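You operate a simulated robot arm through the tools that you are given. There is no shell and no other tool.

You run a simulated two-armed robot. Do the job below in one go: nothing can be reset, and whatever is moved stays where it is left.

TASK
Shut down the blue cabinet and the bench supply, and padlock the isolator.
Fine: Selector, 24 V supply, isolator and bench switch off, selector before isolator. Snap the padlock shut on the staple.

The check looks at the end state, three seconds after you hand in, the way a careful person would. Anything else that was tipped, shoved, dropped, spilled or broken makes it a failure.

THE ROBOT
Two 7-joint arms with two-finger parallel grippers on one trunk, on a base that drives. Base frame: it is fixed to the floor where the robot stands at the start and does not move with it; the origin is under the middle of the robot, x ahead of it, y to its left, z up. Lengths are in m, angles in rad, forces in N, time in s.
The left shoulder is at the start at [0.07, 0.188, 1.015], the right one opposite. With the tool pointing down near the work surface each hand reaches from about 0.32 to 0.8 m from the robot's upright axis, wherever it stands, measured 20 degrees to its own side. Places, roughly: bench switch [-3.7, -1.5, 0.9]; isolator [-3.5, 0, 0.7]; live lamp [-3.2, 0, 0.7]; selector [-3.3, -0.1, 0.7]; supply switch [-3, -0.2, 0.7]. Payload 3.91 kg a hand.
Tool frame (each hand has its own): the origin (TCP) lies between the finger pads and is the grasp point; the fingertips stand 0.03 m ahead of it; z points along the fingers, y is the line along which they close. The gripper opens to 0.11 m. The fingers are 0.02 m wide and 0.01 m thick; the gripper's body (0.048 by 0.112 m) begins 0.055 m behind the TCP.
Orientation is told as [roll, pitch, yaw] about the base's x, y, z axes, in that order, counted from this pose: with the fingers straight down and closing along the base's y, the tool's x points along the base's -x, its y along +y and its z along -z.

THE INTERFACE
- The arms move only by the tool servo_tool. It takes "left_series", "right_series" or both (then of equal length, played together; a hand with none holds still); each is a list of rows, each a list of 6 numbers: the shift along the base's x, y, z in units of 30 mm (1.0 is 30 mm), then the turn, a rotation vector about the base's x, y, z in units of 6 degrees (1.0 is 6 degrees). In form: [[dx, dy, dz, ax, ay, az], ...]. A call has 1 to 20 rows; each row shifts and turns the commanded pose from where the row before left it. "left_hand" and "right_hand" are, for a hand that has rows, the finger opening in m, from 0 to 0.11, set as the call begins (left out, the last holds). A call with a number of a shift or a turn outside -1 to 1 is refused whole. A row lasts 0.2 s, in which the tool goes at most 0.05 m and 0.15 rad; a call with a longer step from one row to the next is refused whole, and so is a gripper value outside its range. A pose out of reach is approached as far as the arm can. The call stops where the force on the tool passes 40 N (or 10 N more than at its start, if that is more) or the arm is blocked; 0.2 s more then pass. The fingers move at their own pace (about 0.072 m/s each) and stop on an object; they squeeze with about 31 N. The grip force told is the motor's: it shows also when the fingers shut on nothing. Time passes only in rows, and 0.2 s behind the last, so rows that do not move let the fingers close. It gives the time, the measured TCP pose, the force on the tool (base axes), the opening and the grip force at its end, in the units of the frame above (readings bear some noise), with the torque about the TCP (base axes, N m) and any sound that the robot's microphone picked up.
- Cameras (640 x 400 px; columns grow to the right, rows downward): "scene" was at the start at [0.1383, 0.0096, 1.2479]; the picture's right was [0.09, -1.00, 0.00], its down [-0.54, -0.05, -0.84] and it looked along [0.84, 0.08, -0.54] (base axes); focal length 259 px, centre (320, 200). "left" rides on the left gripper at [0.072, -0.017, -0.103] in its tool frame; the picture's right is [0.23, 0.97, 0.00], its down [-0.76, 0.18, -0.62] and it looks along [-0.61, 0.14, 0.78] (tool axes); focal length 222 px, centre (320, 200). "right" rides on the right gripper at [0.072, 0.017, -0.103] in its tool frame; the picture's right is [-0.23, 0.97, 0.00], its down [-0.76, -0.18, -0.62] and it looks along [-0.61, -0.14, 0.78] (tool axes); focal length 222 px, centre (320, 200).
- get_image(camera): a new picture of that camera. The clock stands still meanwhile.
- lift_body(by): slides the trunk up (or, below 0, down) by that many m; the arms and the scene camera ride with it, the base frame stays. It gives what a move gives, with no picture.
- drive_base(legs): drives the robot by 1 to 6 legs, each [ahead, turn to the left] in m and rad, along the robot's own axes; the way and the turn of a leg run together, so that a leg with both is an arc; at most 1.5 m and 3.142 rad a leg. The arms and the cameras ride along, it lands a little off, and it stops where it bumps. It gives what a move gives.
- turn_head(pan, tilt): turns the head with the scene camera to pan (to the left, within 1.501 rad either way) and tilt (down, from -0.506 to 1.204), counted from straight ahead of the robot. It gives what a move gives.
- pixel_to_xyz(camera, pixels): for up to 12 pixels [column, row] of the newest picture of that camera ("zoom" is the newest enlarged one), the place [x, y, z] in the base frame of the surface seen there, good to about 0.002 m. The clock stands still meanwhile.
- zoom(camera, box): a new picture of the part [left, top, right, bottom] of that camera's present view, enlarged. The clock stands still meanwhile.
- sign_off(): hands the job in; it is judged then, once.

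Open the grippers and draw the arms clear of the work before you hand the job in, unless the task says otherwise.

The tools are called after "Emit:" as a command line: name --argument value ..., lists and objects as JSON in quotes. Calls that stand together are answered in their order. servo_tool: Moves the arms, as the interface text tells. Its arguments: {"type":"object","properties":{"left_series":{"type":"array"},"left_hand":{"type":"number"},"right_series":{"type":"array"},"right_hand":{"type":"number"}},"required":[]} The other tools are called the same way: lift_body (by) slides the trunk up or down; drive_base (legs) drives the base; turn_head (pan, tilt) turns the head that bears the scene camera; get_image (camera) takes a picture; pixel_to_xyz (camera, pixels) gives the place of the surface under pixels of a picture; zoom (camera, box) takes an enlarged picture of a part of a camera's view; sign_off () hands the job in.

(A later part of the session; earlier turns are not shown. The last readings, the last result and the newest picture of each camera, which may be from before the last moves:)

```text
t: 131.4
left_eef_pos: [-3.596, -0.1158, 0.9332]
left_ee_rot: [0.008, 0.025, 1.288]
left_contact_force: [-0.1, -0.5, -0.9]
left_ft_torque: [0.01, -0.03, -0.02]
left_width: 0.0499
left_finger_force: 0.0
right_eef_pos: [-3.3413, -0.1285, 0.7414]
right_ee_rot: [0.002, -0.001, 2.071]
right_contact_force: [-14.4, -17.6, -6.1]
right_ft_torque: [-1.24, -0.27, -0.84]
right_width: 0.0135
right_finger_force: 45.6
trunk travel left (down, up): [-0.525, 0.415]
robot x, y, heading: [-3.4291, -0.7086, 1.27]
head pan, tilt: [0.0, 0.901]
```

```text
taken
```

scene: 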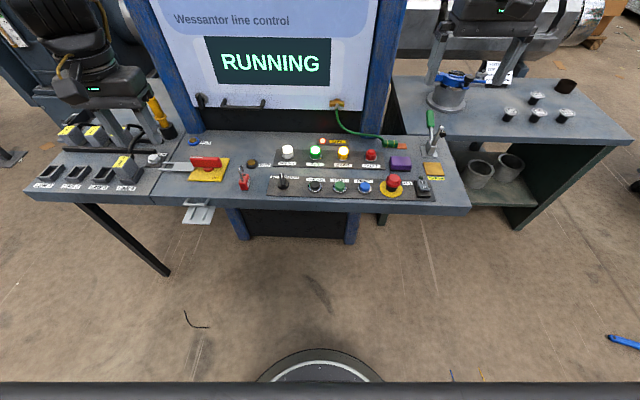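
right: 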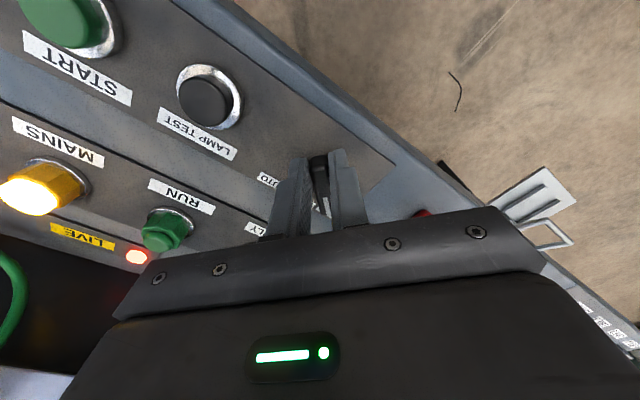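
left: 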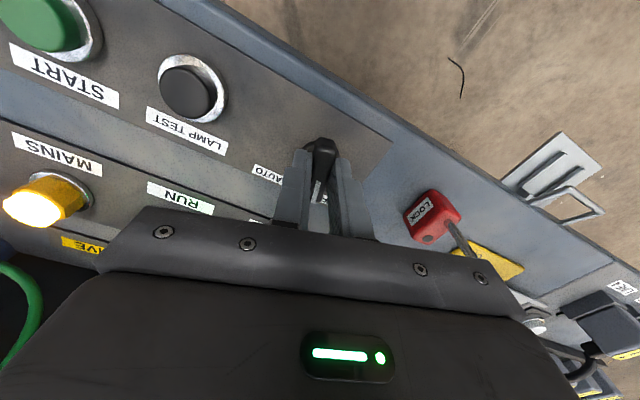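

The RUN lamp at (165,230) has gone dark - the selector took effect. I open and raise the right hand, then check the knob.

Emit:
servo_tool --right_series '[[0, 0, 0, 0, 0, 0], [0, 0, 0, 0, 0, 0], [0, 0, 0.7, 0, 0, 0], [0, 0, 1, 0, 0, 0], [0, 0, 1, 0, 0, -0.4], [0.2, 0, 1, 0, 0, -0.7], [0.6, -0.2, 1, 0, 0, -0.9], [1, -0.3, 0.8, 0, 0, -0.9], [1, -0.3, 0.3, 0, 0, -0.9], [1, -0.3, 0, 0, 0, -0.9], [1, -0.3, 0, 0, 0, -0.9], [1, -0.3, 0, 0, 0, -0.9]]' --right_hand 0.05

Emit:
zoom --camera "scene" --box '[225, 140, 325, 202]'

```text
t: 134.0
left_eef_pos: [-3.5926, -0.1156, 0.934]
left_ee_rot: [0.011, 0.026, 1.289]
left_contact_force: [0.0, -0.2, 0.0]
left_ft_torque: [0.02, 0.02, -0.03]
left_width: 0.0501
left_finger_force: 0.1
right_eef_pos: [-3.1646, -0.1787, 0.9194]
right_ee_rot: [0.002, 0.0, 1.389]
right_contact_force: [0.0, -0.1, 0.3]
right_ft_torque: [0.0, 0.05, -0.01]
right_width: 0.0502
right_finger_force: 0.0
trunk travel left (down, up): [-0.525, 0.415]
robot x, y, heading: [-3.4292, -0.7032, 1.269]
head pan, tilt: [0.0, 0.901]
```

```text
6.40 times, centred on (275, 171) of scene
```

zoom: 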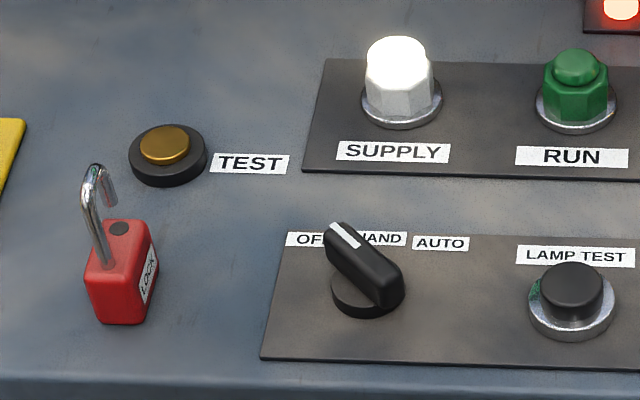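

The selector now points at OFF and RUN is dark. Next the 24 V rocker: I shut the right fingers and move over the O half's front end at (-3.012,-0.254).

Emit:
servo_tool --right_series '[[0.848, -0.418, -0.1, 0, 0, -0.19], [0.848, -0.418, -0.2, 0, 0, -0.19], [0.848, -0.418, -0.5, 0, 0, -0.19], [0.848, -0.418, -0.7, 0, 0, -0.19], [0.848, -0.418, -1, 0, 0, -0.19], [0.848, -0.418, -1, 0, 0, -0.19], [0, 0, -0.5, 0, 0, 0]]' --right_hand 0.0

Emit:
get_image --camera "right"

Emit:
zoom --camera "scene" --box '[360, 140, 460, 202]'

```text
t: 135.6
left_eef_pos: [-3.5946, -0.113, 0.9321]
left_ee_rot: [0.008, 0.025, 1.287]
left_contact_force: [0.7, 0.1, -0.4]
left_ft_torque: [0.01, -0.03, -0.03]
left_width: 0.0501
left_finger_force: 0.1
right_eef_pos: [-3.0121, -0.2498, 0.7969]
right_ee_rot: [-0.001, -0.001, 1.273]
right_contact_force: [1.0, -0.2, 0.0]
right_ft_torque: [-0.02, -0.03, 0.0]
right_width: 0.0002
right_finger_force: 31.3
trunk travel left (down, up): [-0.525, 0.415]
robot x, y, heading: [-3.4232, -0.704, 1.277]
head pan, tilt: [0.0, 0.901]
```

```text
taken
```

right: 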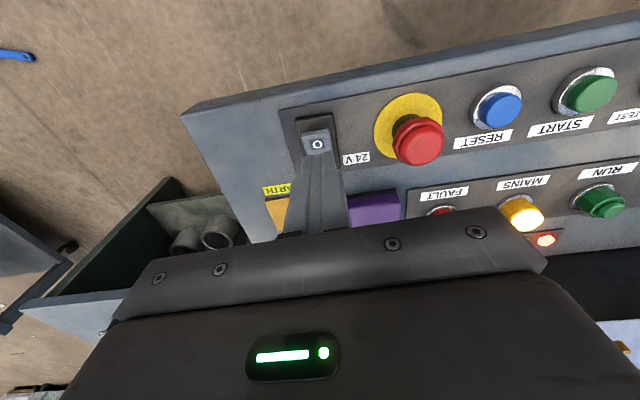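

```text
6.40 times, centred on (410, 171) of scene
```

zoom: 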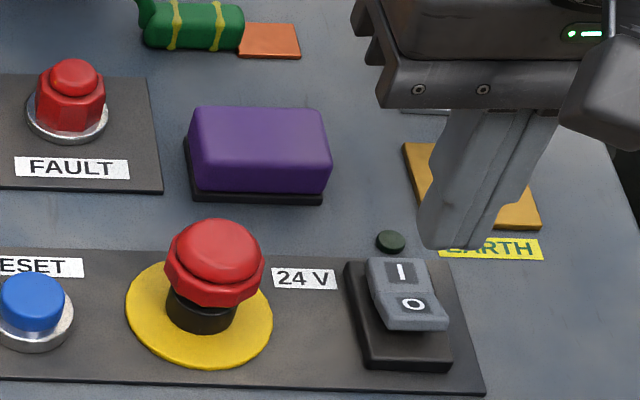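

The tip hangs above the O face (317,145 in the right view). I shift 4 mm to the front and press down to tip z about 0.716.

Emit:
servo_tool --right_series '[[0, -0.14, -0.7, 0, 0, 0], [0, 0, -0.5, 0, 0, 0], [0, 0, -0.25, 0, 0, 0], [0, 0, -0.15, 0, 0, 0], [0, 0, -0.12, 0, 0, 0]]'

Emit:
zoom --camera "scene" --box '[360, 140, 460, 202]'

```text
t: 136.8
left_eef_pos: [-3.5952, -0.1166, 0.9347]
left_ee_rot: [0.008, 0.022, 1.287]
left_contact_force: [0.0, -0.1, -0.1]
left_ft_torque: [0.0, -0.01, -0.03]
left_width: 0.0501
left_finger_force: 0.1
right_eef_pos: [-3.0136, -0.2569, 0.7498]
right_ee_rot: [0.001, -0.011, 1.269]
right_contact_force: [7.3, 3.3, 35.4]
right_ft_torque: [0.21, -0.33, 0.23]
right_width: 0.0
right_finger_force: 31.5
trunk travel left (down, up): [-0.525, 0.415]
robot x, y, heading: [-3.4269, -0.7007, 1.27]
head pan, tilt: [0.0, 0.901]
```

```text
6.40 times, centred on (410, 171) of scene
```

zoom: 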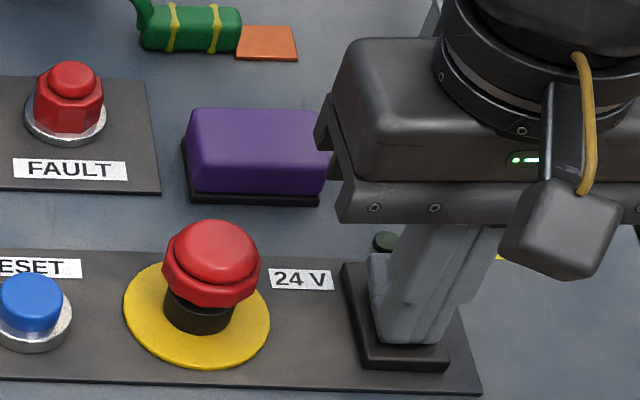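

Pressed with 35 N, tip at z 0.72. I raise the hand and look whether the rocker has tipped to O.

Emit:
servo_tool --right_series '[[0, 0, 0.6, 0, 0, 0], [0, 0, 1, 0, 0, 0], [0.2, -0.3, 1, 0, 0, 0], [0.5, -0.5, 1, 0, 0, 0], [0.5, -0.5, 1, 0, 0, 0], [0.5, -0.5, 0.5, 0, 0, 0]]'

Emit:
zoom --camera "scene" --box '[260, 130, 460, 202]'

Emit:
zoom --camera "scene" --box '[395, 160, 455, 200]'

```text
t: 138.2
left_eef_pos: [-3.5941, -0.1159, 0.9347]
left_ee_rot: [0.009, 0.024, 1.289]
left_contact_force: [-0.3, -0.1, 0.3]
left_ft_torque: [-0.01, 0.0, 0.0]
left_width: 0.0502
left_finger_force: 0.0
right_eef_pos: [-2.9604, -0.3117, 0.8991]
right_ee_rot: [0.001, -0.001, 1.271]
right_contact_force: [0.3, 0.4, 0.8]
right_ft_torque: [0.01, 0.01, 0.03]
right_width: 0.0
right_finger_force: 30.9
trunk travel left (down, up): [-0.525, 0.415]
robot x, y, heading: [-3.424, -0.7029, 1.267]
head pan, tilt: [0.0, 0.901]
```

```text
3.20 times, centred on (360, 166) of scene
```

zoom: 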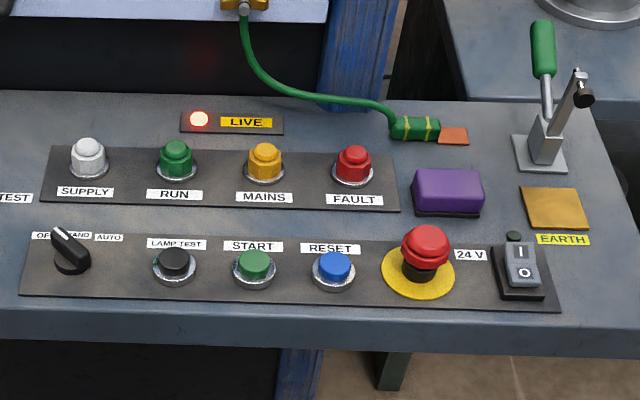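

```text
10.00 times, centred on (425, 180) of scene
```

zoom: 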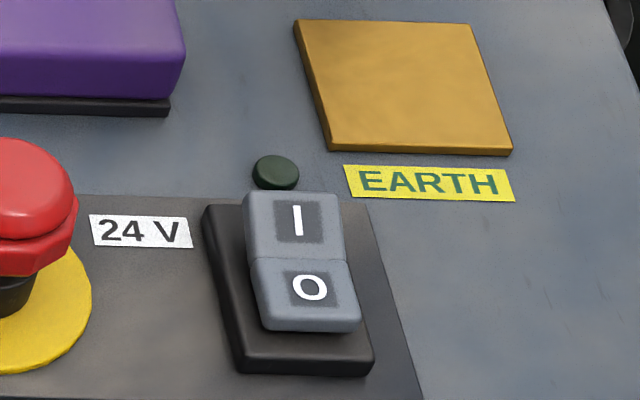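

All the lamps but LIVE are dark and the rocker lies on O. Now the isolator: I look at its handle with the left camera.

Emit:
get_image --camera "left"

Emit:
zoom --camera "scene" --box '[140, 140, 260, 214]'

```text
taken
```

left: 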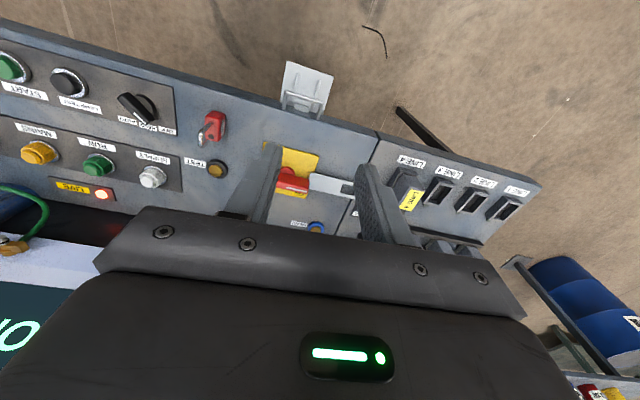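

```text
5.33 times, centred on (200, 177) of scene
```

zoom: 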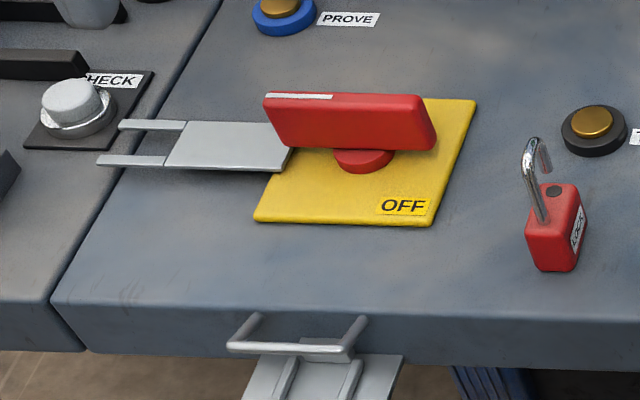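

The handle bar (265-435, 95-150 in the zoom) sits on a hub with the fork plate below it, and the staple loop is plain at (300,340). I measure the bar's ends and faces.

Emit:
pixel_to_xyz --camera "zoom" --pixels '[[270, 97], [420, 98], [285, 145], [430, 140], [350, 120], [345, 97], [362, 165], [135, 161], [150, 125], [180, 165], [240, 345], [345, 345]]'

Emit:
zoom --camera "left" --box '[250, 130, 350, 200]'

```text
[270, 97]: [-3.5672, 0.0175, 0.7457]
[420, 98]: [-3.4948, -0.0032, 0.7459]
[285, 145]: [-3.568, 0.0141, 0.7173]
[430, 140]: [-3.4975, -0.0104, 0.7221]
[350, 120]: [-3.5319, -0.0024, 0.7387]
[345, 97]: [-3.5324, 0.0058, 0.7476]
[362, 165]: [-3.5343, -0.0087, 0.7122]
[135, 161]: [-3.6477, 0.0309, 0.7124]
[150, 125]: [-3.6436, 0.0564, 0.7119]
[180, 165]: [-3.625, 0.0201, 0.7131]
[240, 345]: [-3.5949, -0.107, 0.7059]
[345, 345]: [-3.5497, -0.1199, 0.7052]
```

```text
5.71 times, centred on (300, 165) of left
```

zoom: 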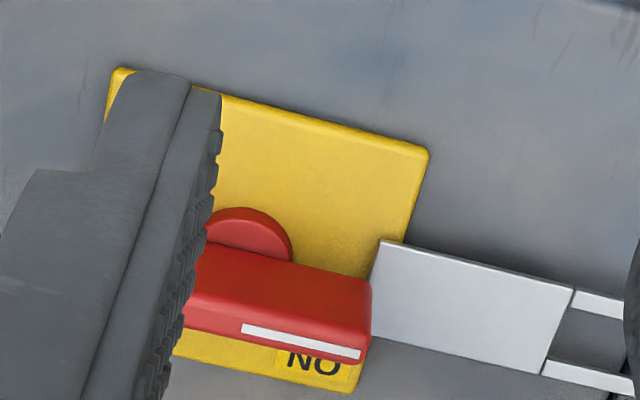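

I need the fingers on the bar's front and back faces, so I swing the left hand to yaw -0.335 above the isolator at (-3.529,0.006), staying at z 0.87 to test the reach.

Emit:
servo_tool --left_series '[[0.136, 0.253, -0.133, 0, 0, -0.97], [0.136, 0.253, -0.133, 0, 0, -0.97], [0.136, 0.253, -0.133, 0, 0, -0.97], [0.136, 0.253, -0.133, 0, 0, -0.97], [0.136, 0.253, -0.133, 0, 0, -0.97], [0.136, 0.253, -0.133, 0, 0, -0.97], [0.136, 0.253, -0.133, 0, 0, -0.97], [0.136, 0.253, -0.133, 0, 0, -0.97], [0.136, 0.253, -0.133, 0, 0, -0.97], [0.136, 0.253, -0.133, 0, 0, -0.97], [0.136, 0.253, -0.133, 0, 0, -0.97], [0.136, 0.253, -0.133, 0, 0, -0.97], [0.136, 0.253, -0.133, 0, 0, -0.97], [0.136, 0.253, -0.133, 0, 0, -0.97], [0.136, 0.253, -0.133, 0, 0, -0.97], [0.136, 0.253, -0.133, 0, 0, -0.97]]' --left_hand 0.05

Emit:
get_image --camera "left"

Emit:
get_image --camera "scene"

```text
t: 141.6
left_eef_pos: [-3.5276, 0.006, 0.8688]
left_ee_rot: [0.009, 0.026, -0.341]
left_contact_force: [-0.5, -0.4, 0.1]
left_ft_torque: [0.03, 0.01, 0.0]
left_width: 0.0502
left_finger_force: 0.0
right_eef_pos: [-2.9606, -0.3102, 0.8976]
right_ee_rot: [0.002, 0.0, 1.272]
right_contact_force: [0.4, -0.2, 0.2]
right_ft_torque: [-0.03, -0.01, 0.0]
right_width: 0.0002
right_finger_force: 30.9
trunk travel left (down, up): [-0.525, 0.415]
robot x, y, heading: [-3.4289, -0.7024, 1.27]
head pan, tilt: [0.0, 0.901]
```

```text
taken
```

left: 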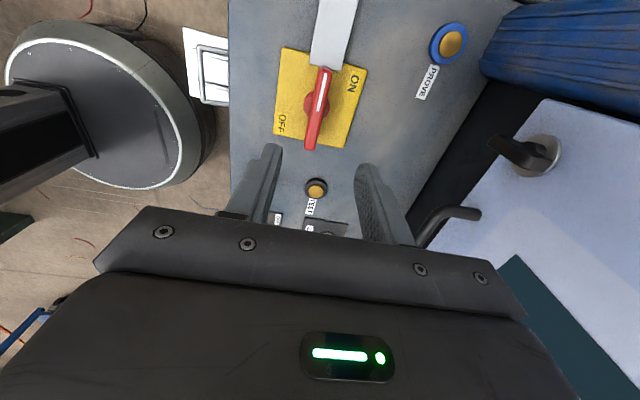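

```text
taken
```

scene: 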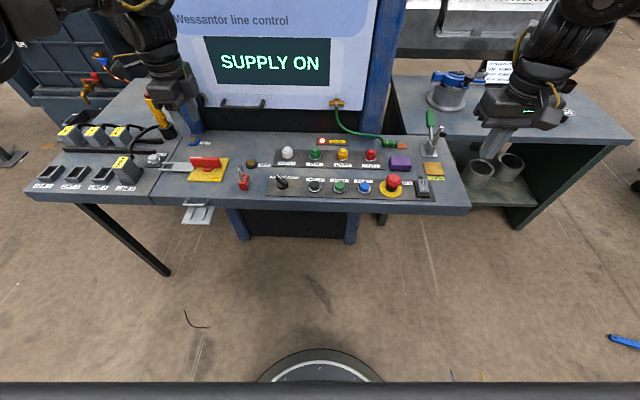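

Yaw -0.34 is reachable and the display now reads SUPPLY ON (isolator still on). I zoom on the bar between the fingers for centring.

Emit:
zoom --camera "left" --box '[260, 40, 380, 170]'

```text
3.08 times, centred on (320, 105) of left
```

zoom: 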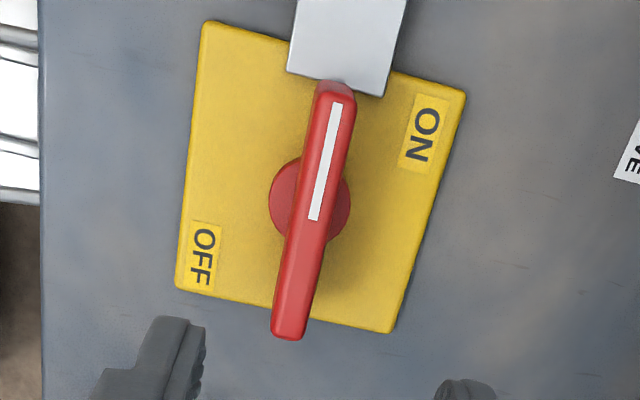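

A clean top view: bar from (338,85) to (287,335), hub about (310,205). I measure the bar's edges here.

Emit:
pixel_to_xyz --camera "zoom" --pixels '[[306, 195], [333, 200], [320, 198], [288, 328], [338, 90], [275, 195], [345, 210], [345, 75], [380, 85], [295, 65], [300, 335], [276, 332]]'

```text
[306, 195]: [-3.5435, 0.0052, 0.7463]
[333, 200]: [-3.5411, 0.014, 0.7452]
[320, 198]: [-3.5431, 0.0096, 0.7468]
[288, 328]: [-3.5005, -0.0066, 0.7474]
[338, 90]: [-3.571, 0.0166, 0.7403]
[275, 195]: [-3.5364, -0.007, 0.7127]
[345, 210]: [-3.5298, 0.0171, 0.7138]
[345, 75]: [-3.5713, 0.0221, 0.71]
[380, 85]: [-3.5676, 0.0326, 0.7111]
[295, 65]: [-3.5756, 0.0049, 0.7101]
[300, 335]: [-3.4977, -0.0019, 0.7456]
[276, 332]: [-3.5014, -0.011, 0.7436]
```

The bar is about 10 mm thick, centred on the hub near (-3.534,0.006). I lower the left hand onto it (tips to z 0.72) and close.

Emit:
servo_tool --left_series '[[-0.1, 0, -0.8, 0, 0, 0], [-0.1, 0, -0.8, 0, 0, 0], [0, 0, -0.8, 0, 0, 0], [0, 0, -0.8, 0, 0, 0], [0, 0, -0.76, 0, 0, 0]]'

Emit:
get_image --camera "left"

```text
t: 142.8
left_eef_pos: [-3.5341, 0.0046, 0.7484]
left_ee_rot: [0.008, 0.026, -0.336]
left_contact_force: [0.2, -0.5, 0.0]
left_ft_torque: [0.01, -0.02, 0.01]
left_width: 0.0502
left_finger_force: 0.2
right_eef_pos: [-2.9614, -0.3107, 0.8977]
right_ee_rot: [0.0, 0.0, 1.272]
right_contact_force: [-0.7, -0.5, 0.3]
right_ft_torque: [-0.05, 0.02, 0.02]
right_width: 0.0001
right_finger_force: 31.3
trunk travel left (down, up): [-0.525, 0.415]
robot x, y, heading: [-3.4267, -0.7029, 1.274]
head pan, tilt: [0.0, 0.901]
```

```text
taken
```

left: 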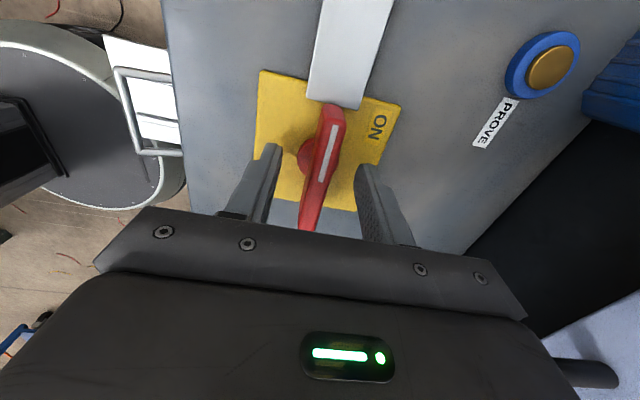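

Bar (322,160) lies centred between the fingers. I close the left hand on it.

Emit:
servo_tool --left_series '[[0, 0, 0, 0, 0, 0], [0, 0, 0, 0, 0, 0], [0, 0, 0, 0, 0, 0], [0, 0, 0, 0, 0, 0]]' --left_hand 0.0

```text
t: 143.8
left_eef_pos: [-3.5341, 0.0055, 0.7501]
left_ee_rot: [0.009, 0.025, -0.337]
left_contact_force: [0.5, -0.1, 1.9]
left_ft_torque: [-1.24, 0.06, 0.0]
left_width: 0.013
left_finger_force: 45.1
right_eef_pos: [-2.9625, -0.3093, 0.8981]
right_ee_rot: [0.0, 0.0, 1.271]
right_contact_force: [-0.3, 0.6, -0.4]
right_ft_torque: [-0.01, 0.0, 0.02]
right_width: 0.0
right_finger_force: 31.2
trunk travel left (down, up): [-0.525, 0.415]
robot x, y, heading: [-3.4266, -0.7048, 1.27]
head pan, tilt: [0.0, 0.901]
```

Gripped well (width 0.013, little side force). I turn the handle CCW by 30 degrees and watch the forces and fork.

Emit:
servo_tool --left_series '[[0, 0, 0, 0, 0, 0.8], [0, 0, 0, 0, 0, 0.8], [0, 0, 0, 0, 0, 0.8], [0, 0, 0, 0, 0, 0.8], [0, 0, 0, 0, 0, 0.8], [0, 0, 0, 0, 0, 0.8]]'

Emit:
zoom --camera "scene" --box '[140, 120, 260, 214]'

```text
t: 145.2
left_eef_pos: [-3.534, 0.0059, 0.7496]
left_ee_rot: [0.011, 0.026, 0.168]
left_contact_force: [-0.8, 2.2, 5.4]
left_ft_torque: [-1.09, 0.12, 0.0]
left_width: 0.0128
left_finger_force: 44.7
right_eef_pos: [-2.9613, -0.3096, 0.8975]
right_ee_rot: [0.0, -0.002, 1.27]
right_contact_force: [-0.1, 0.5, -0.2]
right_ft_torque: [0.0, -0.01, 0.01]
right_width: 0.0
right_finger_force: 31.0
trunk travel left (down, up): [-0.525, 0.415]
robot x, y, heading: [-3.4257, -0.7043, 1.267]
head pan, tilt: [0.0, 0.901]
```

```text
4.26 times, centred on (200, 167) of scene
```

zoom: 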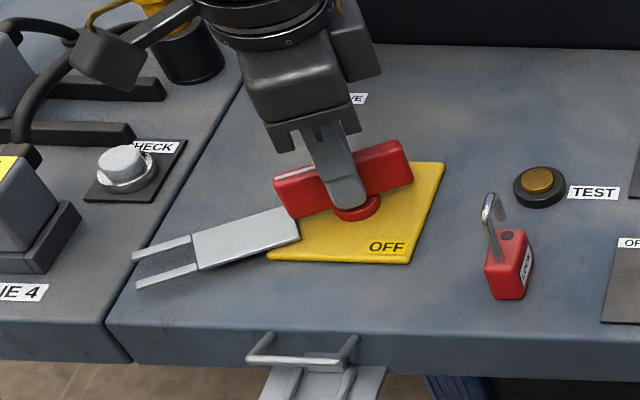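

The fork swings with the handle as expected. I go on for the remaining 61 degrees to yaw 1.24.

Emit:
servo_tool --left_series '[[0, 0, 0, 0, 0, 0.85], [0, 0, 0, 0, 0, 0.85], [0, 0, 0, 0, 0, 0.85], [0, 0, 0, 0, 0, 0.85], [0, 0, 0, 0, 0, 0.85], [0, 0, 0, 0, 0, 0.85], [0, 0, 0, 0, 0, 0.85], [0, 0, 0, 0, 0, 0.85], [0, 0, 0, 0, 0, 0.85], [0, 0, 0, 0, 0, 0.85], [0, 0, 0, 0, 0, 0.85], [0, 0, 0, 0, 0, 0.85]]'

Emit:
zoom --camera "scene" --box '[140, 120, 260, 214]'

```text
t: 147.8
left_eef_pos: [-3.5337, 0.0042, 0.7494]
left_ee_rot: [0.009, 0.024, 1.234]
left_contact_force: [10.9, -18.5, -7.7]
left_ft_torque: [-1.33, -0.76, -0.31]
left_width: 0.0125
left_finger_force: 44.6
right_eef_pos: [-2.9604, -0.3115, 0.8974]
right_ee_rot: [0.003, -0.001, 1.27]
right_contact_force: [0.1, 0.0, 0.4]
right_ft_torque: [0.0, 0.02, -0.01]
right_width: 0.0
right_finger_force: 30.6
trunk travel left (down, up): [-0.525, 0.415]
robot x, y, heading: [-3.4265, -0.7001, 1.271]
head pan, tilt: [0.0, 0.901]
```

```text
4.26 times, centred on (200, 167) of scene
```

zoom: 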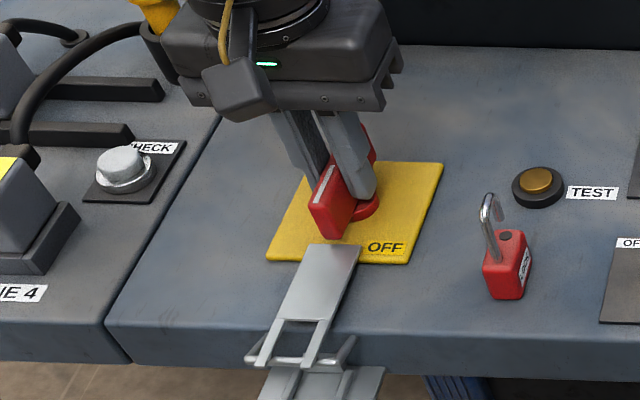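

The fork now lies over the staple. I release, raise the left hand clear, and check lamp and display.

Emit:
servo_tool --left_series '[[0, 0, 0, 0, 0, 0], [0, 0, 0, 0, 0, 0], [0, 0, 0.5, 0, 0, 0], [0, 0, 1, 0, 0, 0], [0, 0, 1, 0, 0, 0], [-0.5, -0.2, 1, 0, 0, 0], [-1, -0.5, 1, 0, 0, 0], [-1, -0.5, 0.5, 0, 0, 0], [-1, -0.5, 0, 0, 0, 0], [-0.5, -0.5, 0, 0, 0, 0]]' --left_hand 0.05

Emit:
get_image --camera "scene"

Emit:
zoom --camera "scene" --box '[160, 140, 260, 214]'

Emit:
get_image --camera "left"

```text
t: 150.0
left_eef_pos: [-3.6551, -0.0626, 0.9006]
left_ee_rot: [0.008, 0.025, 1.234]
left_contact_force: [-0.7, 0.0, -0.3]
left_ft_torque: [-0.01, -0.02, 0.01]
left_width: 0.0502
left_finger_force: 0.1
right_eef_pos: [-2.961, -0.3112, 0.8985]
right_ee_rot: [0.001, -0.002, 1.271]
right_contact_force: [0.3, -0.5, -0.1]
right_ft_torque: [0.0, -0.02, 0.0]
right_width: 0.0
right_finger_force: 30.7
trunk travel left (down, up): [-0.525, 0.415]
robot x, y, heading: [-3.4251, -0.7007, 1.271]
head pan, tilt: [0.0, 0.901]
```

```text
taken
```

scene: 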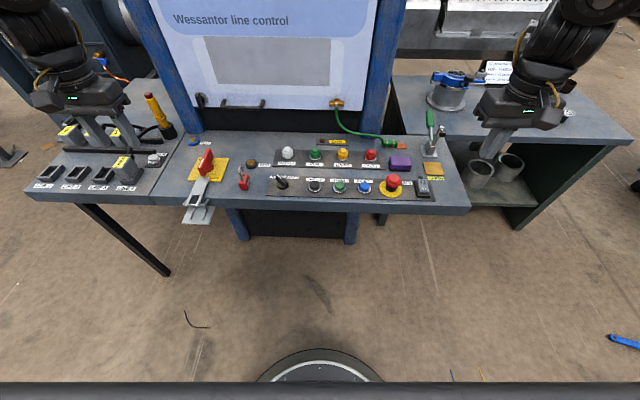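

```text
5.41 times, centred on (210, 177) of scene
```

zoom: 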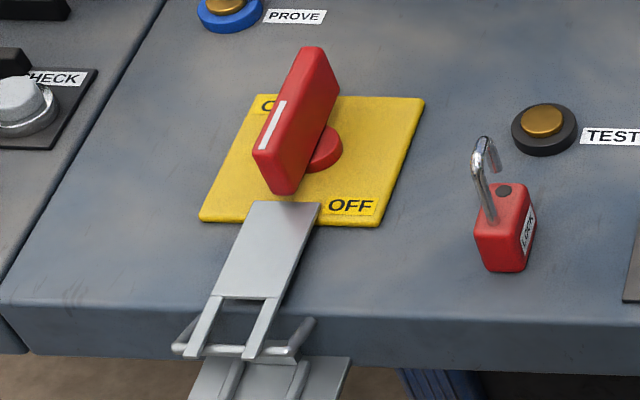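

```text
taken
```

left: 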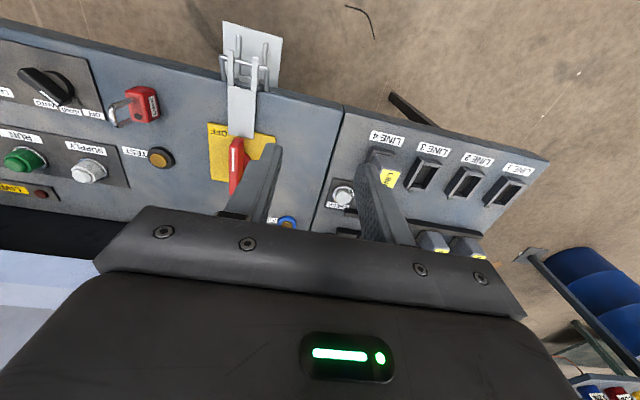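

Display blank and LIVE dark: the isolator is off. Now I study fork, staple and plate closely with the left camera.

Emit:
zoom --camera "left" --box '[200, 10, 300, 110]'

Emit:
pixel_to_xyz --camera "zoom" --pixels '[[100, 100], [100, 300]]'

```text
4.00 times, centred on (250, 60) of left
```

zoom: 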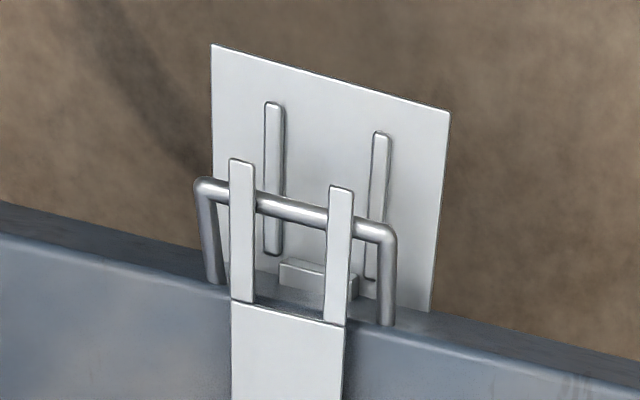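

```text
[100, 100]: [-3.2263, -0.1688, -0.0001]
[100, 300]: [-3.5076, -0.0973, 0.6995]
```

The prongs lie over the staple bar and reach a little past it; behind is the plate with ribs and a small block. I measure these parts.

Emit:
pixel_to_xyz --camera "zoom" --pixels '[[240, 163], [341, 190], [255, 230], [328, 250], [290, 208], [245, 300], [335, 318], [205, 190], [385, 235], [212, 280], [386, 318], [310, 270]]'

Emit:
pixel_to_xyz --camera "zoom" --pixels '[[213, 50], [447, 115], [273, 110], [380, 138], [272, 245], [370, 270], [318, 290], [320, 150], [430, 305], [350, 280], [230, 200], [350, 240]]'

```text
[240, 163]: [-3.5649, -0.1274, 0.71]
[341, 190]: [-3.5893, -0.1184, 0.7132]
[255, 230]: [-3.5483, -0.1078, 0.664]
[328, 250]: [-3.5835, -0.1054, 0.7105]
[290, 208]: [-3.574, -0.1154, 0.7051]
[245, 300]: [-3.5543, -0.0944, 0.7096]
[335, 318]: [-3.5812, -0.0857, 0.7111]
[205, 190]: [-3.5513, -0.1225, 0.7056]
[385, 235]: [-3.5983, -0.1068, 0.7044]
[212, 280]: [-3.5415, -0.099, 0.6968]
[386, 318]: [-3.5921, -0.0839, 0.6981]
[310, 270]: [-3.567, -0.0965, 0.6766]
```

```text
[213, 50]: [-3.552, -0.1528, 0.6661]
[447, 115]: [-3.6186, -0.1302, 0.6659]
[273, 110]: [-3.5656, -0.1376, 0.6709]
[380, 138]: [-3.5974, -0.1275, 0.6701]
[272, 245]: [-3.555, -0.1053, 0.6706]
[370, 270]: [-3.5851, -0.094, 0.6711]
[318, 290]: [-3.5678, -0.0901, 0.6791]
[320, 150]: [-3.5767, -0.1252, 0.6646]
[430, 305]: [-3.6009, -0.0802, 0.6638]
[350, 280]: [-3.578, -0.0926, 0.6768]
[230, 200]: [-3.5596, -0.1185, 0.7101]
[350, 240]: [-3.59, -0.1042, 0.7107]
```

Slot centre is at the same lateral place as the bar's middle and the ribs' middle (about (-3.574,-0.115)); bar top z 0.7055, prong z 0.711, plate z 0.665, block front 19 mm behind the bar. Now the padlock's own measures: I zoom in on it in both views.

Emit:
zoom --camera "left" --box '[95, 75, 175, 140]'

Emit:
pixel_to_xyz --camera "zoom" --pixels '[[320, 200]]'

Emit:
zoom --camera "scene" --box '[230, 155, 260, 195]'

```text
6.15 times, centred on (135, 108) of left
```

zoom: 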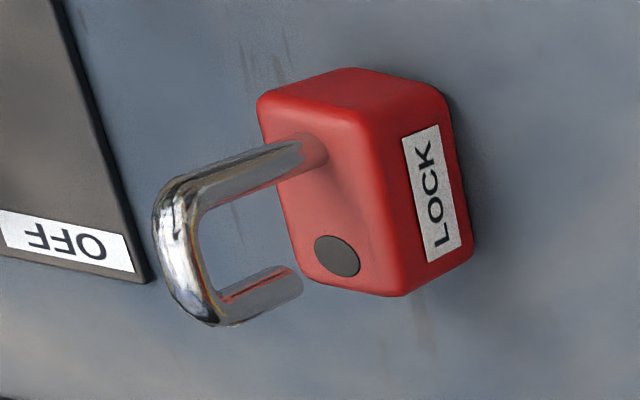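

```text
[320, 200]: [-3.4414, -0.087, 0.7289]
```

```text
10.00 times, centred on (245, 175) of scene
```

zoom: 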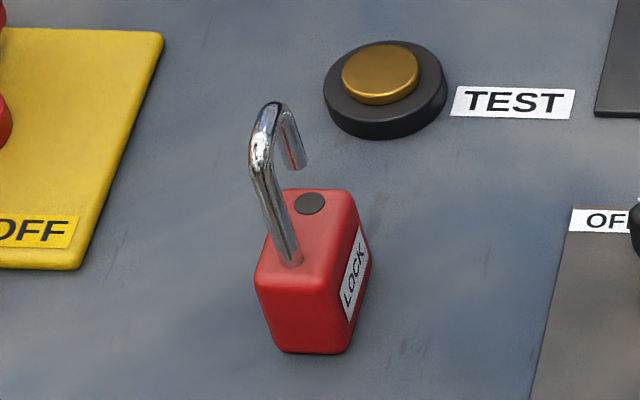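

The shackle stands straight up, its free tip above the hole (310,203), fixed leg at (290,262) toward me. I measure body and shackle points.

Emit:
pixel_to_xyz --camera "zoom" --pixels '[[265, 275], [328, 280], [346, 197], [290, 197], [310, 203], [292, 258], [268, 180], [262, 120], [278, 104], [298, 163], [300, 345], [362, 270]]'

```text
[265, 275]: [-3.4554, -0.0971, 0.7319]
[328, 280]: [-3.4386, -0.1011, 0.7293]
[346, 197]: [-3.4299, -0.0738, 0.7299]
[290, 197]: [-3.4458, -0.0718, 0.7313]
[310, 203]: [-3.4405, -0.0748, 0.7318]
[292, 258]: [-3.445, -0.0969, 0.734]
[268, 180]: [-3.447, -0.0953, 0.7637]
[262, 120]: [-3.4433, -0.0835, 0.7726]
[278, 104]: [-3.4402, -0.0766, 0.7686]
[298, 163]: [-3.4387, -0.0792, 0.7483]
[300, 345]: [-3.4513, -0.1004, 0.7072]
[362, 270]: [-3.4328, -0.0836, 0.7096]
```

Padlock: body top z 0.731 (height 0.031), shackle top 0.774, free tip 0.748, legs about 21 mm apart, lined up with the panel. I plan to grip the upper shackle from above, so the fingers stay over the prongs, and first hover at (-3.4426,-0.0843,0.84), yaw 1.248.

Emit:
servo_tool --left_series '[[0.885, -0.09, 0, -0.03, -0.08, 0.045], [0.885, -0.09, 0, -0.03, -0.08, 0.045], [0.885, -0.09, 0, -0.03, -0.08, 0.045], [0.885, -0.09, -0.2, 0, 0, 0], [0.885, -0.09, -0.3, 0, 0, 0], [0.885, -0.09, -0.5, 0, 0, 0], [0.885, -0.09, -0.5, 0, 0, 0], [0.885, -0.09, -0.5, 0, 0, 0], [0, 0, 0, 0, 0, 0]]' --left_hand 0.045

Emit:
get_image --camera "left"

Emit:
zoom --camera "scene" --box '[190, 90, 300, 200]'

```text
t: 152.0
left_eef_pos: [-3.44, -0.0817, 0.841]
left_ee_rot: [-0.02, 0.027, 1.249]
left_contact_force: [-0.2, 0.5, 0.1]
left_ft_torque: [0.01, -0.04, 0.01]
left_width: 0.0452
left_finger_force: 0.1
right_eef_pos: [-2.962, -0.3109, 0.898]
right_ee_rot: [-0.001, 0.0, 1.272]
right_contact_force: [0.5, -0.3, -0.1]
right_ft_torque: [-0.02, 0.0, -0.01]
right_width: 0.0001
right_finger_force: 31.0
trunk travel left (down, up): [-0.525, 0.415]
robot x, y, heading: [-3.4235, -0.703, 1.276]
head pan, tilt: [0.0, 0.901]
```

```text
taken
```

left: 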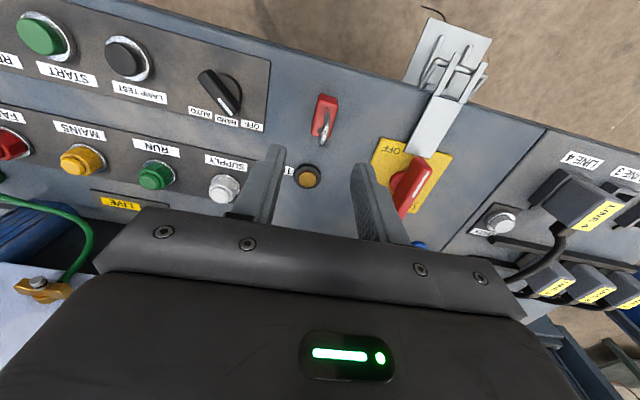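

```text
3.64 times, centred on (245, 145) of scene
```

zoom: 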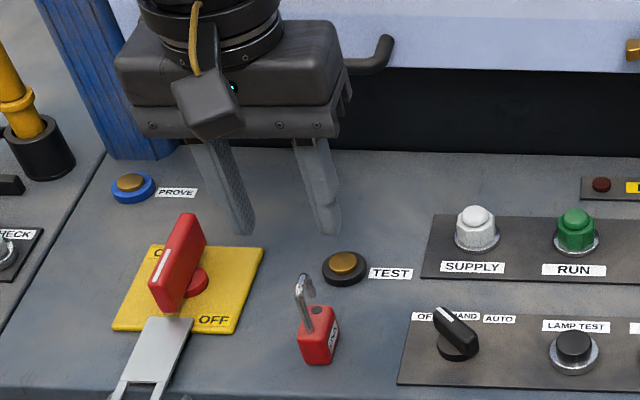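

Hand is over the padlock (seen at (322,115) between the fingers). I correct a 2 degree tilt and 3 mm, and lower to TCP z 0.783 so the tips end just above the body's top region.

Emit:
servo_tool --left_series '[[-0.087, -0.087, 0, 0.305, 0.1, 0], [0, 0, -0.65, 0, 0, 0], [0, 0, -0.65, 0, 0, 0], [0, 0, -0.63, 0, 0, 0]]'

Emit:
get_image --camera "left"

Emit:
zoom --camera "scene" --box '[210, 110, 280, 200]'

```text
t: 153.0
left_eef_pos: [-3.4426, -0.0851, 0.7798]
left_ee_rot: [0.003, -0.003, 1.247]
left_contact_force: [0.3, 0.6, -0.1]
left_ft_torque: [-0.01, -0.05, -0.05]
left_width: 0.045
left_finger_force: 0.0
right_eef_pos: [-2.962, -0.3098, 0.8976]
right_ee_rot: [0.0, -0.001, 1.272]
right_contact_force: [0.5, 0.2, 0.1]
right_ft_torque: [-0.02, -0.02, -0.01]
right_width: 0.0
right_finger_force: 30.8
trunk travel left (down, up): [-0.525, 0.415]
robot x, y, heading: [-3.4268, -0.7025, 1.274]
head pan, tilt: [0.0, 0.901]
```

```text
taken
```

left: 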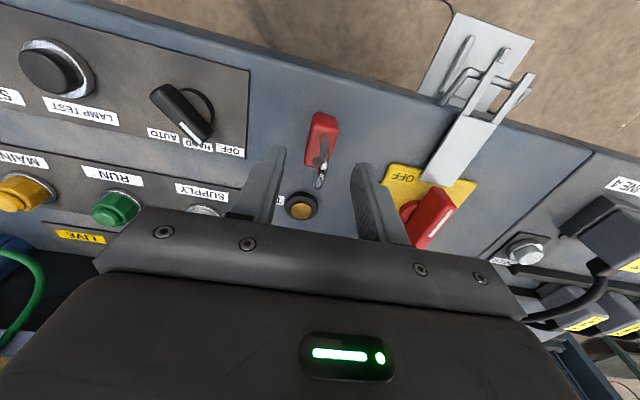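

```text
4.44 times, centred on (245, 155) of scene
```

zoom: 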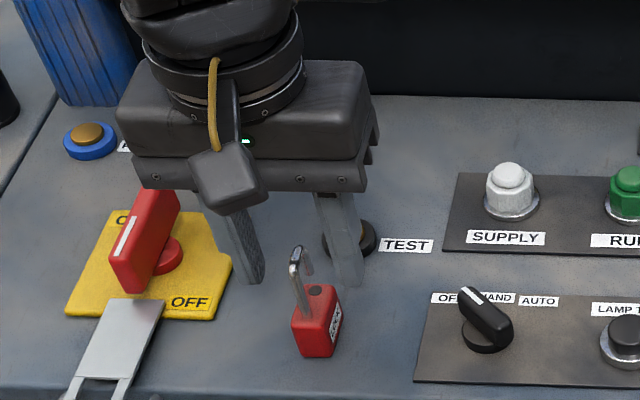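

Level now, TCP (-3.4426,-0.0851,0.780). I check the fingertips' place against the shackle in the scene zoom before closing.

Emit:
pixel_to_xyz --camera "zoom" --pixels '[[250, 280], [347, 281], [297, 255], [303, 310], [240, 270], [335, 275], [308, 272]]'

```text
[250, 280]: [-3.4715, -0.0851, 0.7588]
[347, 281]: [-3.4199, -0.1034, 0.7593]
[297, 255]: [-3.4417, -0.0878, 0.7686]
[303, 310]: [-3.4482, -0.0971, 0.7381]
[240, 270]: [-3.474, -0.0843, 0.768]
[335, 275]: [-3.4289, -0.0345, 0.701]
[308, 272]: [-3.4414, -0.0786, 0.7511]
```

Fingers (front faces b 1.183, middle a 3.2377) are centred on the shackle. I raise 2 mm and close on it.

Emit:
servo_tool --left_series '[[0, 0, 0.07, 0, 0, 0], [0, 0, 0, 0, 0, 0], [0, 0, 0, 0, 0, 0], [0, 0, 0, 0, 0, 0], [0, 0, 0, 0, 0, 0]]' --left_hand 0.0

Emit:
get_image --camera "left"

Emit:
zoom --camera "scene" --box '[210, 110, 280, 200]'

```text
t: 154.2
left_eef_pos: [-3.4437, -0.0853, 0.7815]
left_ee_rot: [0.003, 0.0, 1.249]
left_contact_force: [-0.5, 0.2, -0.6]
left_ft_torque: [-0.04, 0.01, 0.02]
left_width: 0.0048
left_finger_force: 31.0
right_eef_pos: [-2.9615, -0.3102, 0.8981]
right_ee_rot: [0.001, 0.0, 1.272]
right_contact_force: [-0.5, -0.6, -0.4]
right_ft_torque: [0.01, 0.03, 0.02]
right_width: 0.0
right_finger_force: 30.7
trunk travel left (down, up): [-0.525, 0.415]
robot x, y, heading: [-3.4281, -0.7041, 1.271]
head pan, tilt: [0.0, 0.901]
```

```text
taken
```

left: 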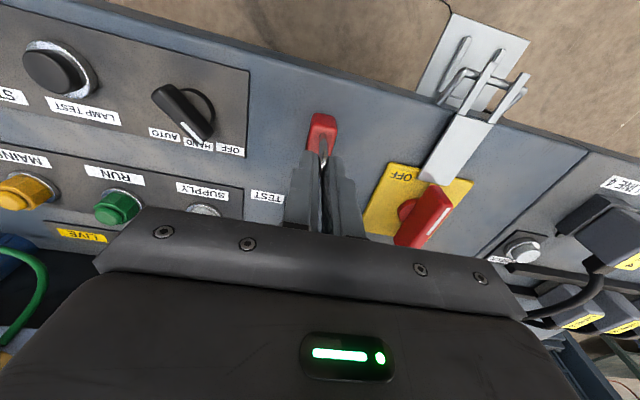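

```text
4.44 times, centred on (245, 155) of scene
```

zoom: 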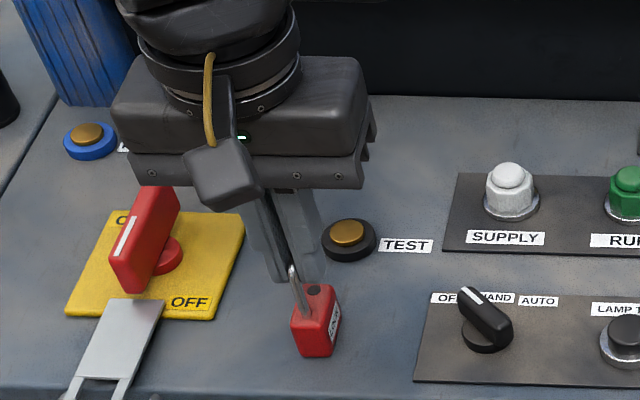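

Gripped the shackle (width 4.8 mm). I lift 40 mm gently and check that the body comes along unturned.

Emit:
servo_tool --left_series '[[0, 0, 0.2, 0, 0, 0], [0, 0, 0.4, 0, 0, 0], [0, 0, 0.4, 0, 0, 0], [0, 0, 0.4, 0, 0, 0], [0, 0, 0, 0, 0, 0]]'

Emit:
zoom --camera "scene" --box '[210, 110, 280, 200]'

Emit:
get_image --camera "left"

```text
t: 155.4
left_eef_pos: [-3.4433, -0.0865, 0.8261]
left_ee_rot: [0.001, 0.001, 1.247]
left_contact_force: [0.0, -0.2, -0.3]
left_ft_torque: [0.0, 0.0, -0.03]
left_width: 0.0047
left_finger_force: 30.7
right_eef_pos: [-2.9602, -0.31, 0.8984]
right_ee_rot: [0.001, 0.0, 1.27]
right_contact_force: [0.3, -0.4, 0.6]
right_ft_torque: [0.01, 0.01, 0.01]
right_width: 0.0002
right_finger_force: 30.9
trunk travel left (down, up): [-0.525, 0.415]
robot x, y, heading: [-3.4235, -0.7062, 1.27]
head pan, tilt: [0.0, 0.901]
```

```text
4.44 times, centred on (245, 155) of scene
```

zoom: 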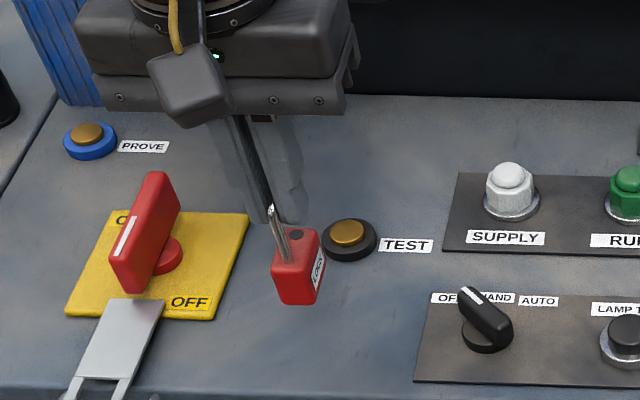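

```text
taken
```

left: 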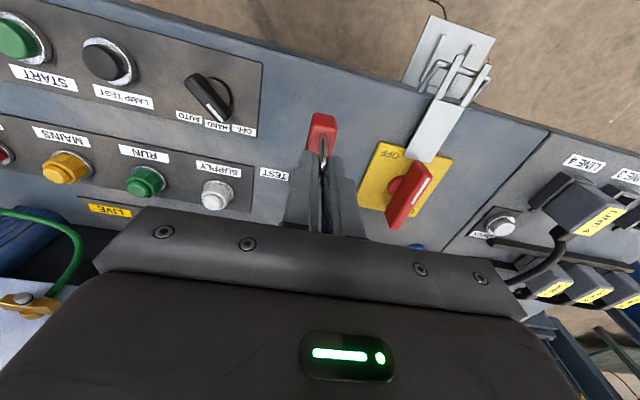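

The padlock hangs upright from the fingers. I zoom in to measure the body's place relative to the TCP.

Emit:
zoom --camera "scene" --box '[260, 150, 290, 185]'

```text
11.43 times, centred on (275, 168) of scene
```

zoom: 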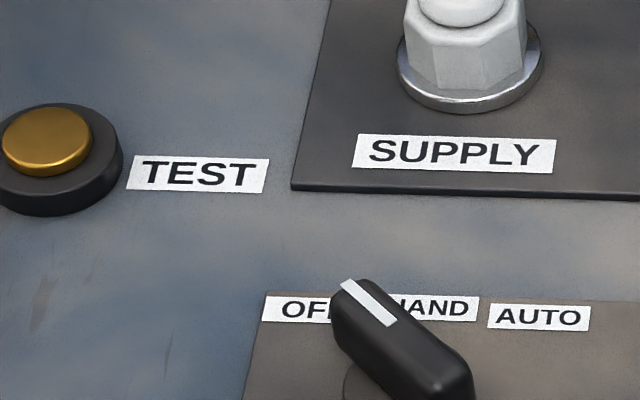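

I missed; the padlock sits at scene (239,170). I zoom there.

Emit:
zoom --camera "scene" --box '[222, 148, 256, 186]'

```text
10.53 times, centred on (239, 167) of scene
```

zoom: 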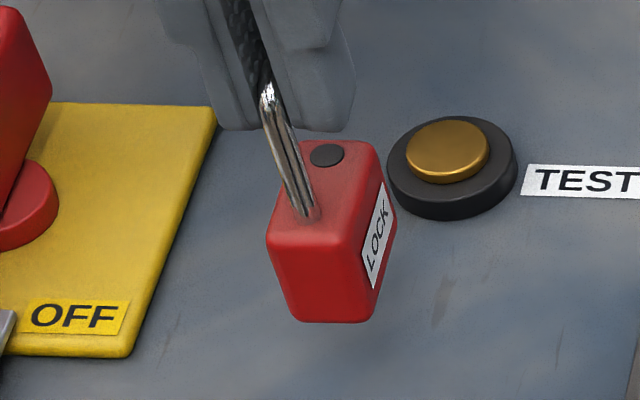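

Emit:
pixel_to_xyz --camera "zoom" --pixels '[[285, 230], [348, 235], [370, 155], [300, 155], [326, 155], [303, 212], [320, 270], [310, 315], [355, 318], [290, 180], [240, 120], [335, 120]]'

```text
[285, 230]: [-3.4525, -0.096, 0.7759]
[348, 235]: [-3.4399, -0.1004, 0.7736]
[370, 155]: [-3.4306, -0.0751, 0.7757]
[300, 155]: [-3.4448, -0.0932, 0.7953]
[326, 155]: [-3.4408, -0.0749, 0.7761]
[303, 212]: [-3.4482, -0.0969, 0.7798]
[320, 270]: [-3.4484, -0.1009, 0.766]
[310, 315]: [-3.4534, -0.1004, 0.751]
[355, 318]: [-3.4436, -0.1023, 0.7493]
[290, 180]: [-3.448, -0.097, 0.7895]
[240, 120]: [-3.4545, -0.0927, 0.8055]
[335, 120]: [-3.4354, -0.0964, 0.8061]
```

Body top is 50 mm below TCP, its front face 15.5 mm ahead of TCP, legs centred on it. I carry it to the front of the staple, about 65 mm out from the bar (TCP (-3.597,-0.178)), staying high.

Emit:
servo_tool --left_series '[[-0.2, -0.5, 0.3, 0, 0, 0], [-0.6, -0.7, 0.2, 0, 0, 0], [-0.9, -0.6, 0, 0, 0, 0], [-0.9, -0.5, 0, 0, 0, 0], [-0.9, -0.4, 0, 0, 0, 0], [-0.9, -0.3, 0, 0, 0, 0], [-0.72, -0.05, 0, 0, 0, 0], [0, 0, 0, 0, 0, 0]]'

Emit:
get_image --camera "left"

Emit:
zoom --camera "scene" --box '[160, 140, 260, 230]'

```text
t: 157.2
left_eef_pos: [-3.5954, -0.1766, 0.8406]
left_ee_rot: [0.001, -0.001, 1.249]
left_contact_force: [-0.6, 0.1, -0.8]
left_ft_torque: [0.02, 0.0, -0.02]
left_width: 0.0049
left_finger_force: 30.8
right_eef_pos: [-2.9617, -0.3097, 0.8979]
right_ee_rot: [-0.001, 0.0, 1.27]
right_contact_force: [-0.6, -0.2, 0.4]
right_ft_torque: [-0.05, 0.01, -0.01]
right_width: 0.0
right_finger_force: 30.6
trunk travel left (down, up): [-0.525, 0.415]
robot x, y, heading: [-3.4251, -0.7036, 1.271]
head pan, tilt: [0.0, 0.901]
```

```text
taken
```

left: 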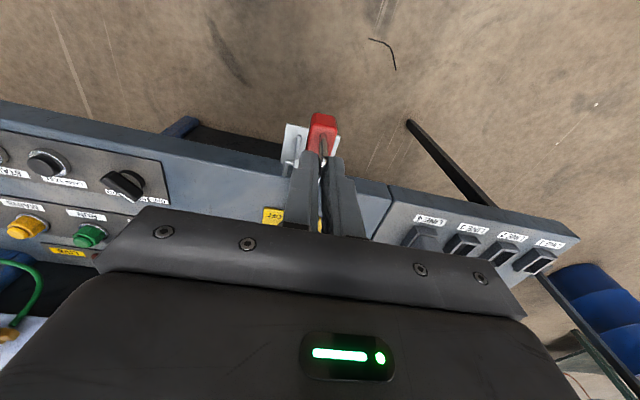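

```text
4.44 times, centred on (210, 185) of scene
```

zoom: 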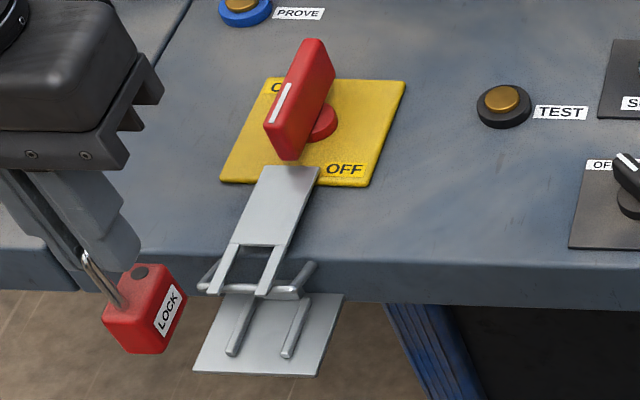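

TCP is at lateral 3.3535 (wanted 3.354) and 65 mm in front of the bar. I lower to TCP z 0.749, where the body's bottom passes 2-3 mm over the plate, and look.

Emit:
servo_tool --left_series '[[0, 0, -0.8, 0, 0, 0], [0, 0, -0.8, 0, 0, 0], [0, 0, -0.8, 0, 0, 0], [0, 0, -0.66, 0, 0, 0], [0, 0, 0, 0, 0, 0]]'

Emit:
zoom --camera "scene" --box '[160, 150, 250, 230]'

Emit:
get_image --camera "left"

```text
t: 158.4
left_eef_pos: [-3.5956, -0.1747, 0.7484]
left_ee_rot: [0.002, -0.002, 1.247]
left_contact_force: [-0.7, 0.7, -1.3]
left_ft_torque: [0.0, 0.0, 0.02]
left_width: 0.0047
left_finger_force: 31.0
right_eef_pos: [-2.961, -0.3101, 0.899]
right_ee_rot: [-0.002, 0.001, 1.272]
right_contact_force: [0.5, -0.8, -0.2]
right_ft_torque: [0.0, 0.03, -0.01]
right_width: 0.0
right_finger_force: 30.7
trunk travel left (down, up): [-0.525, 0.415]
robot x, y, heading: [-3.4237, -0.7036, 1.267]
head pan, tilt: [0.0, 0.901]
```

```text
5.00 times, centred on (205, 190) of scene
```

zoom: 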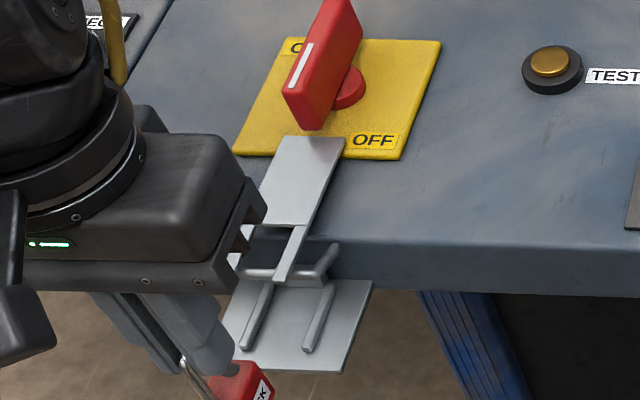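

```text
taken
```

left: 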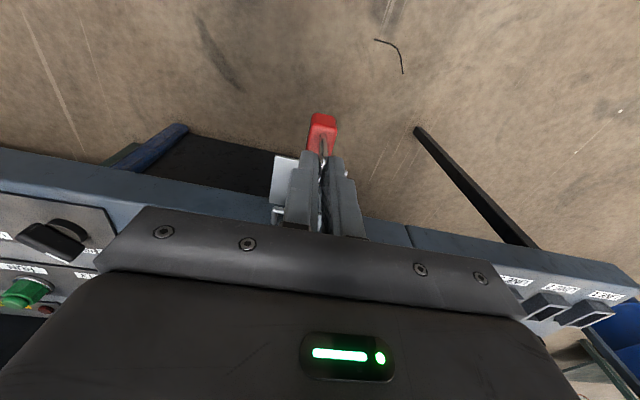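

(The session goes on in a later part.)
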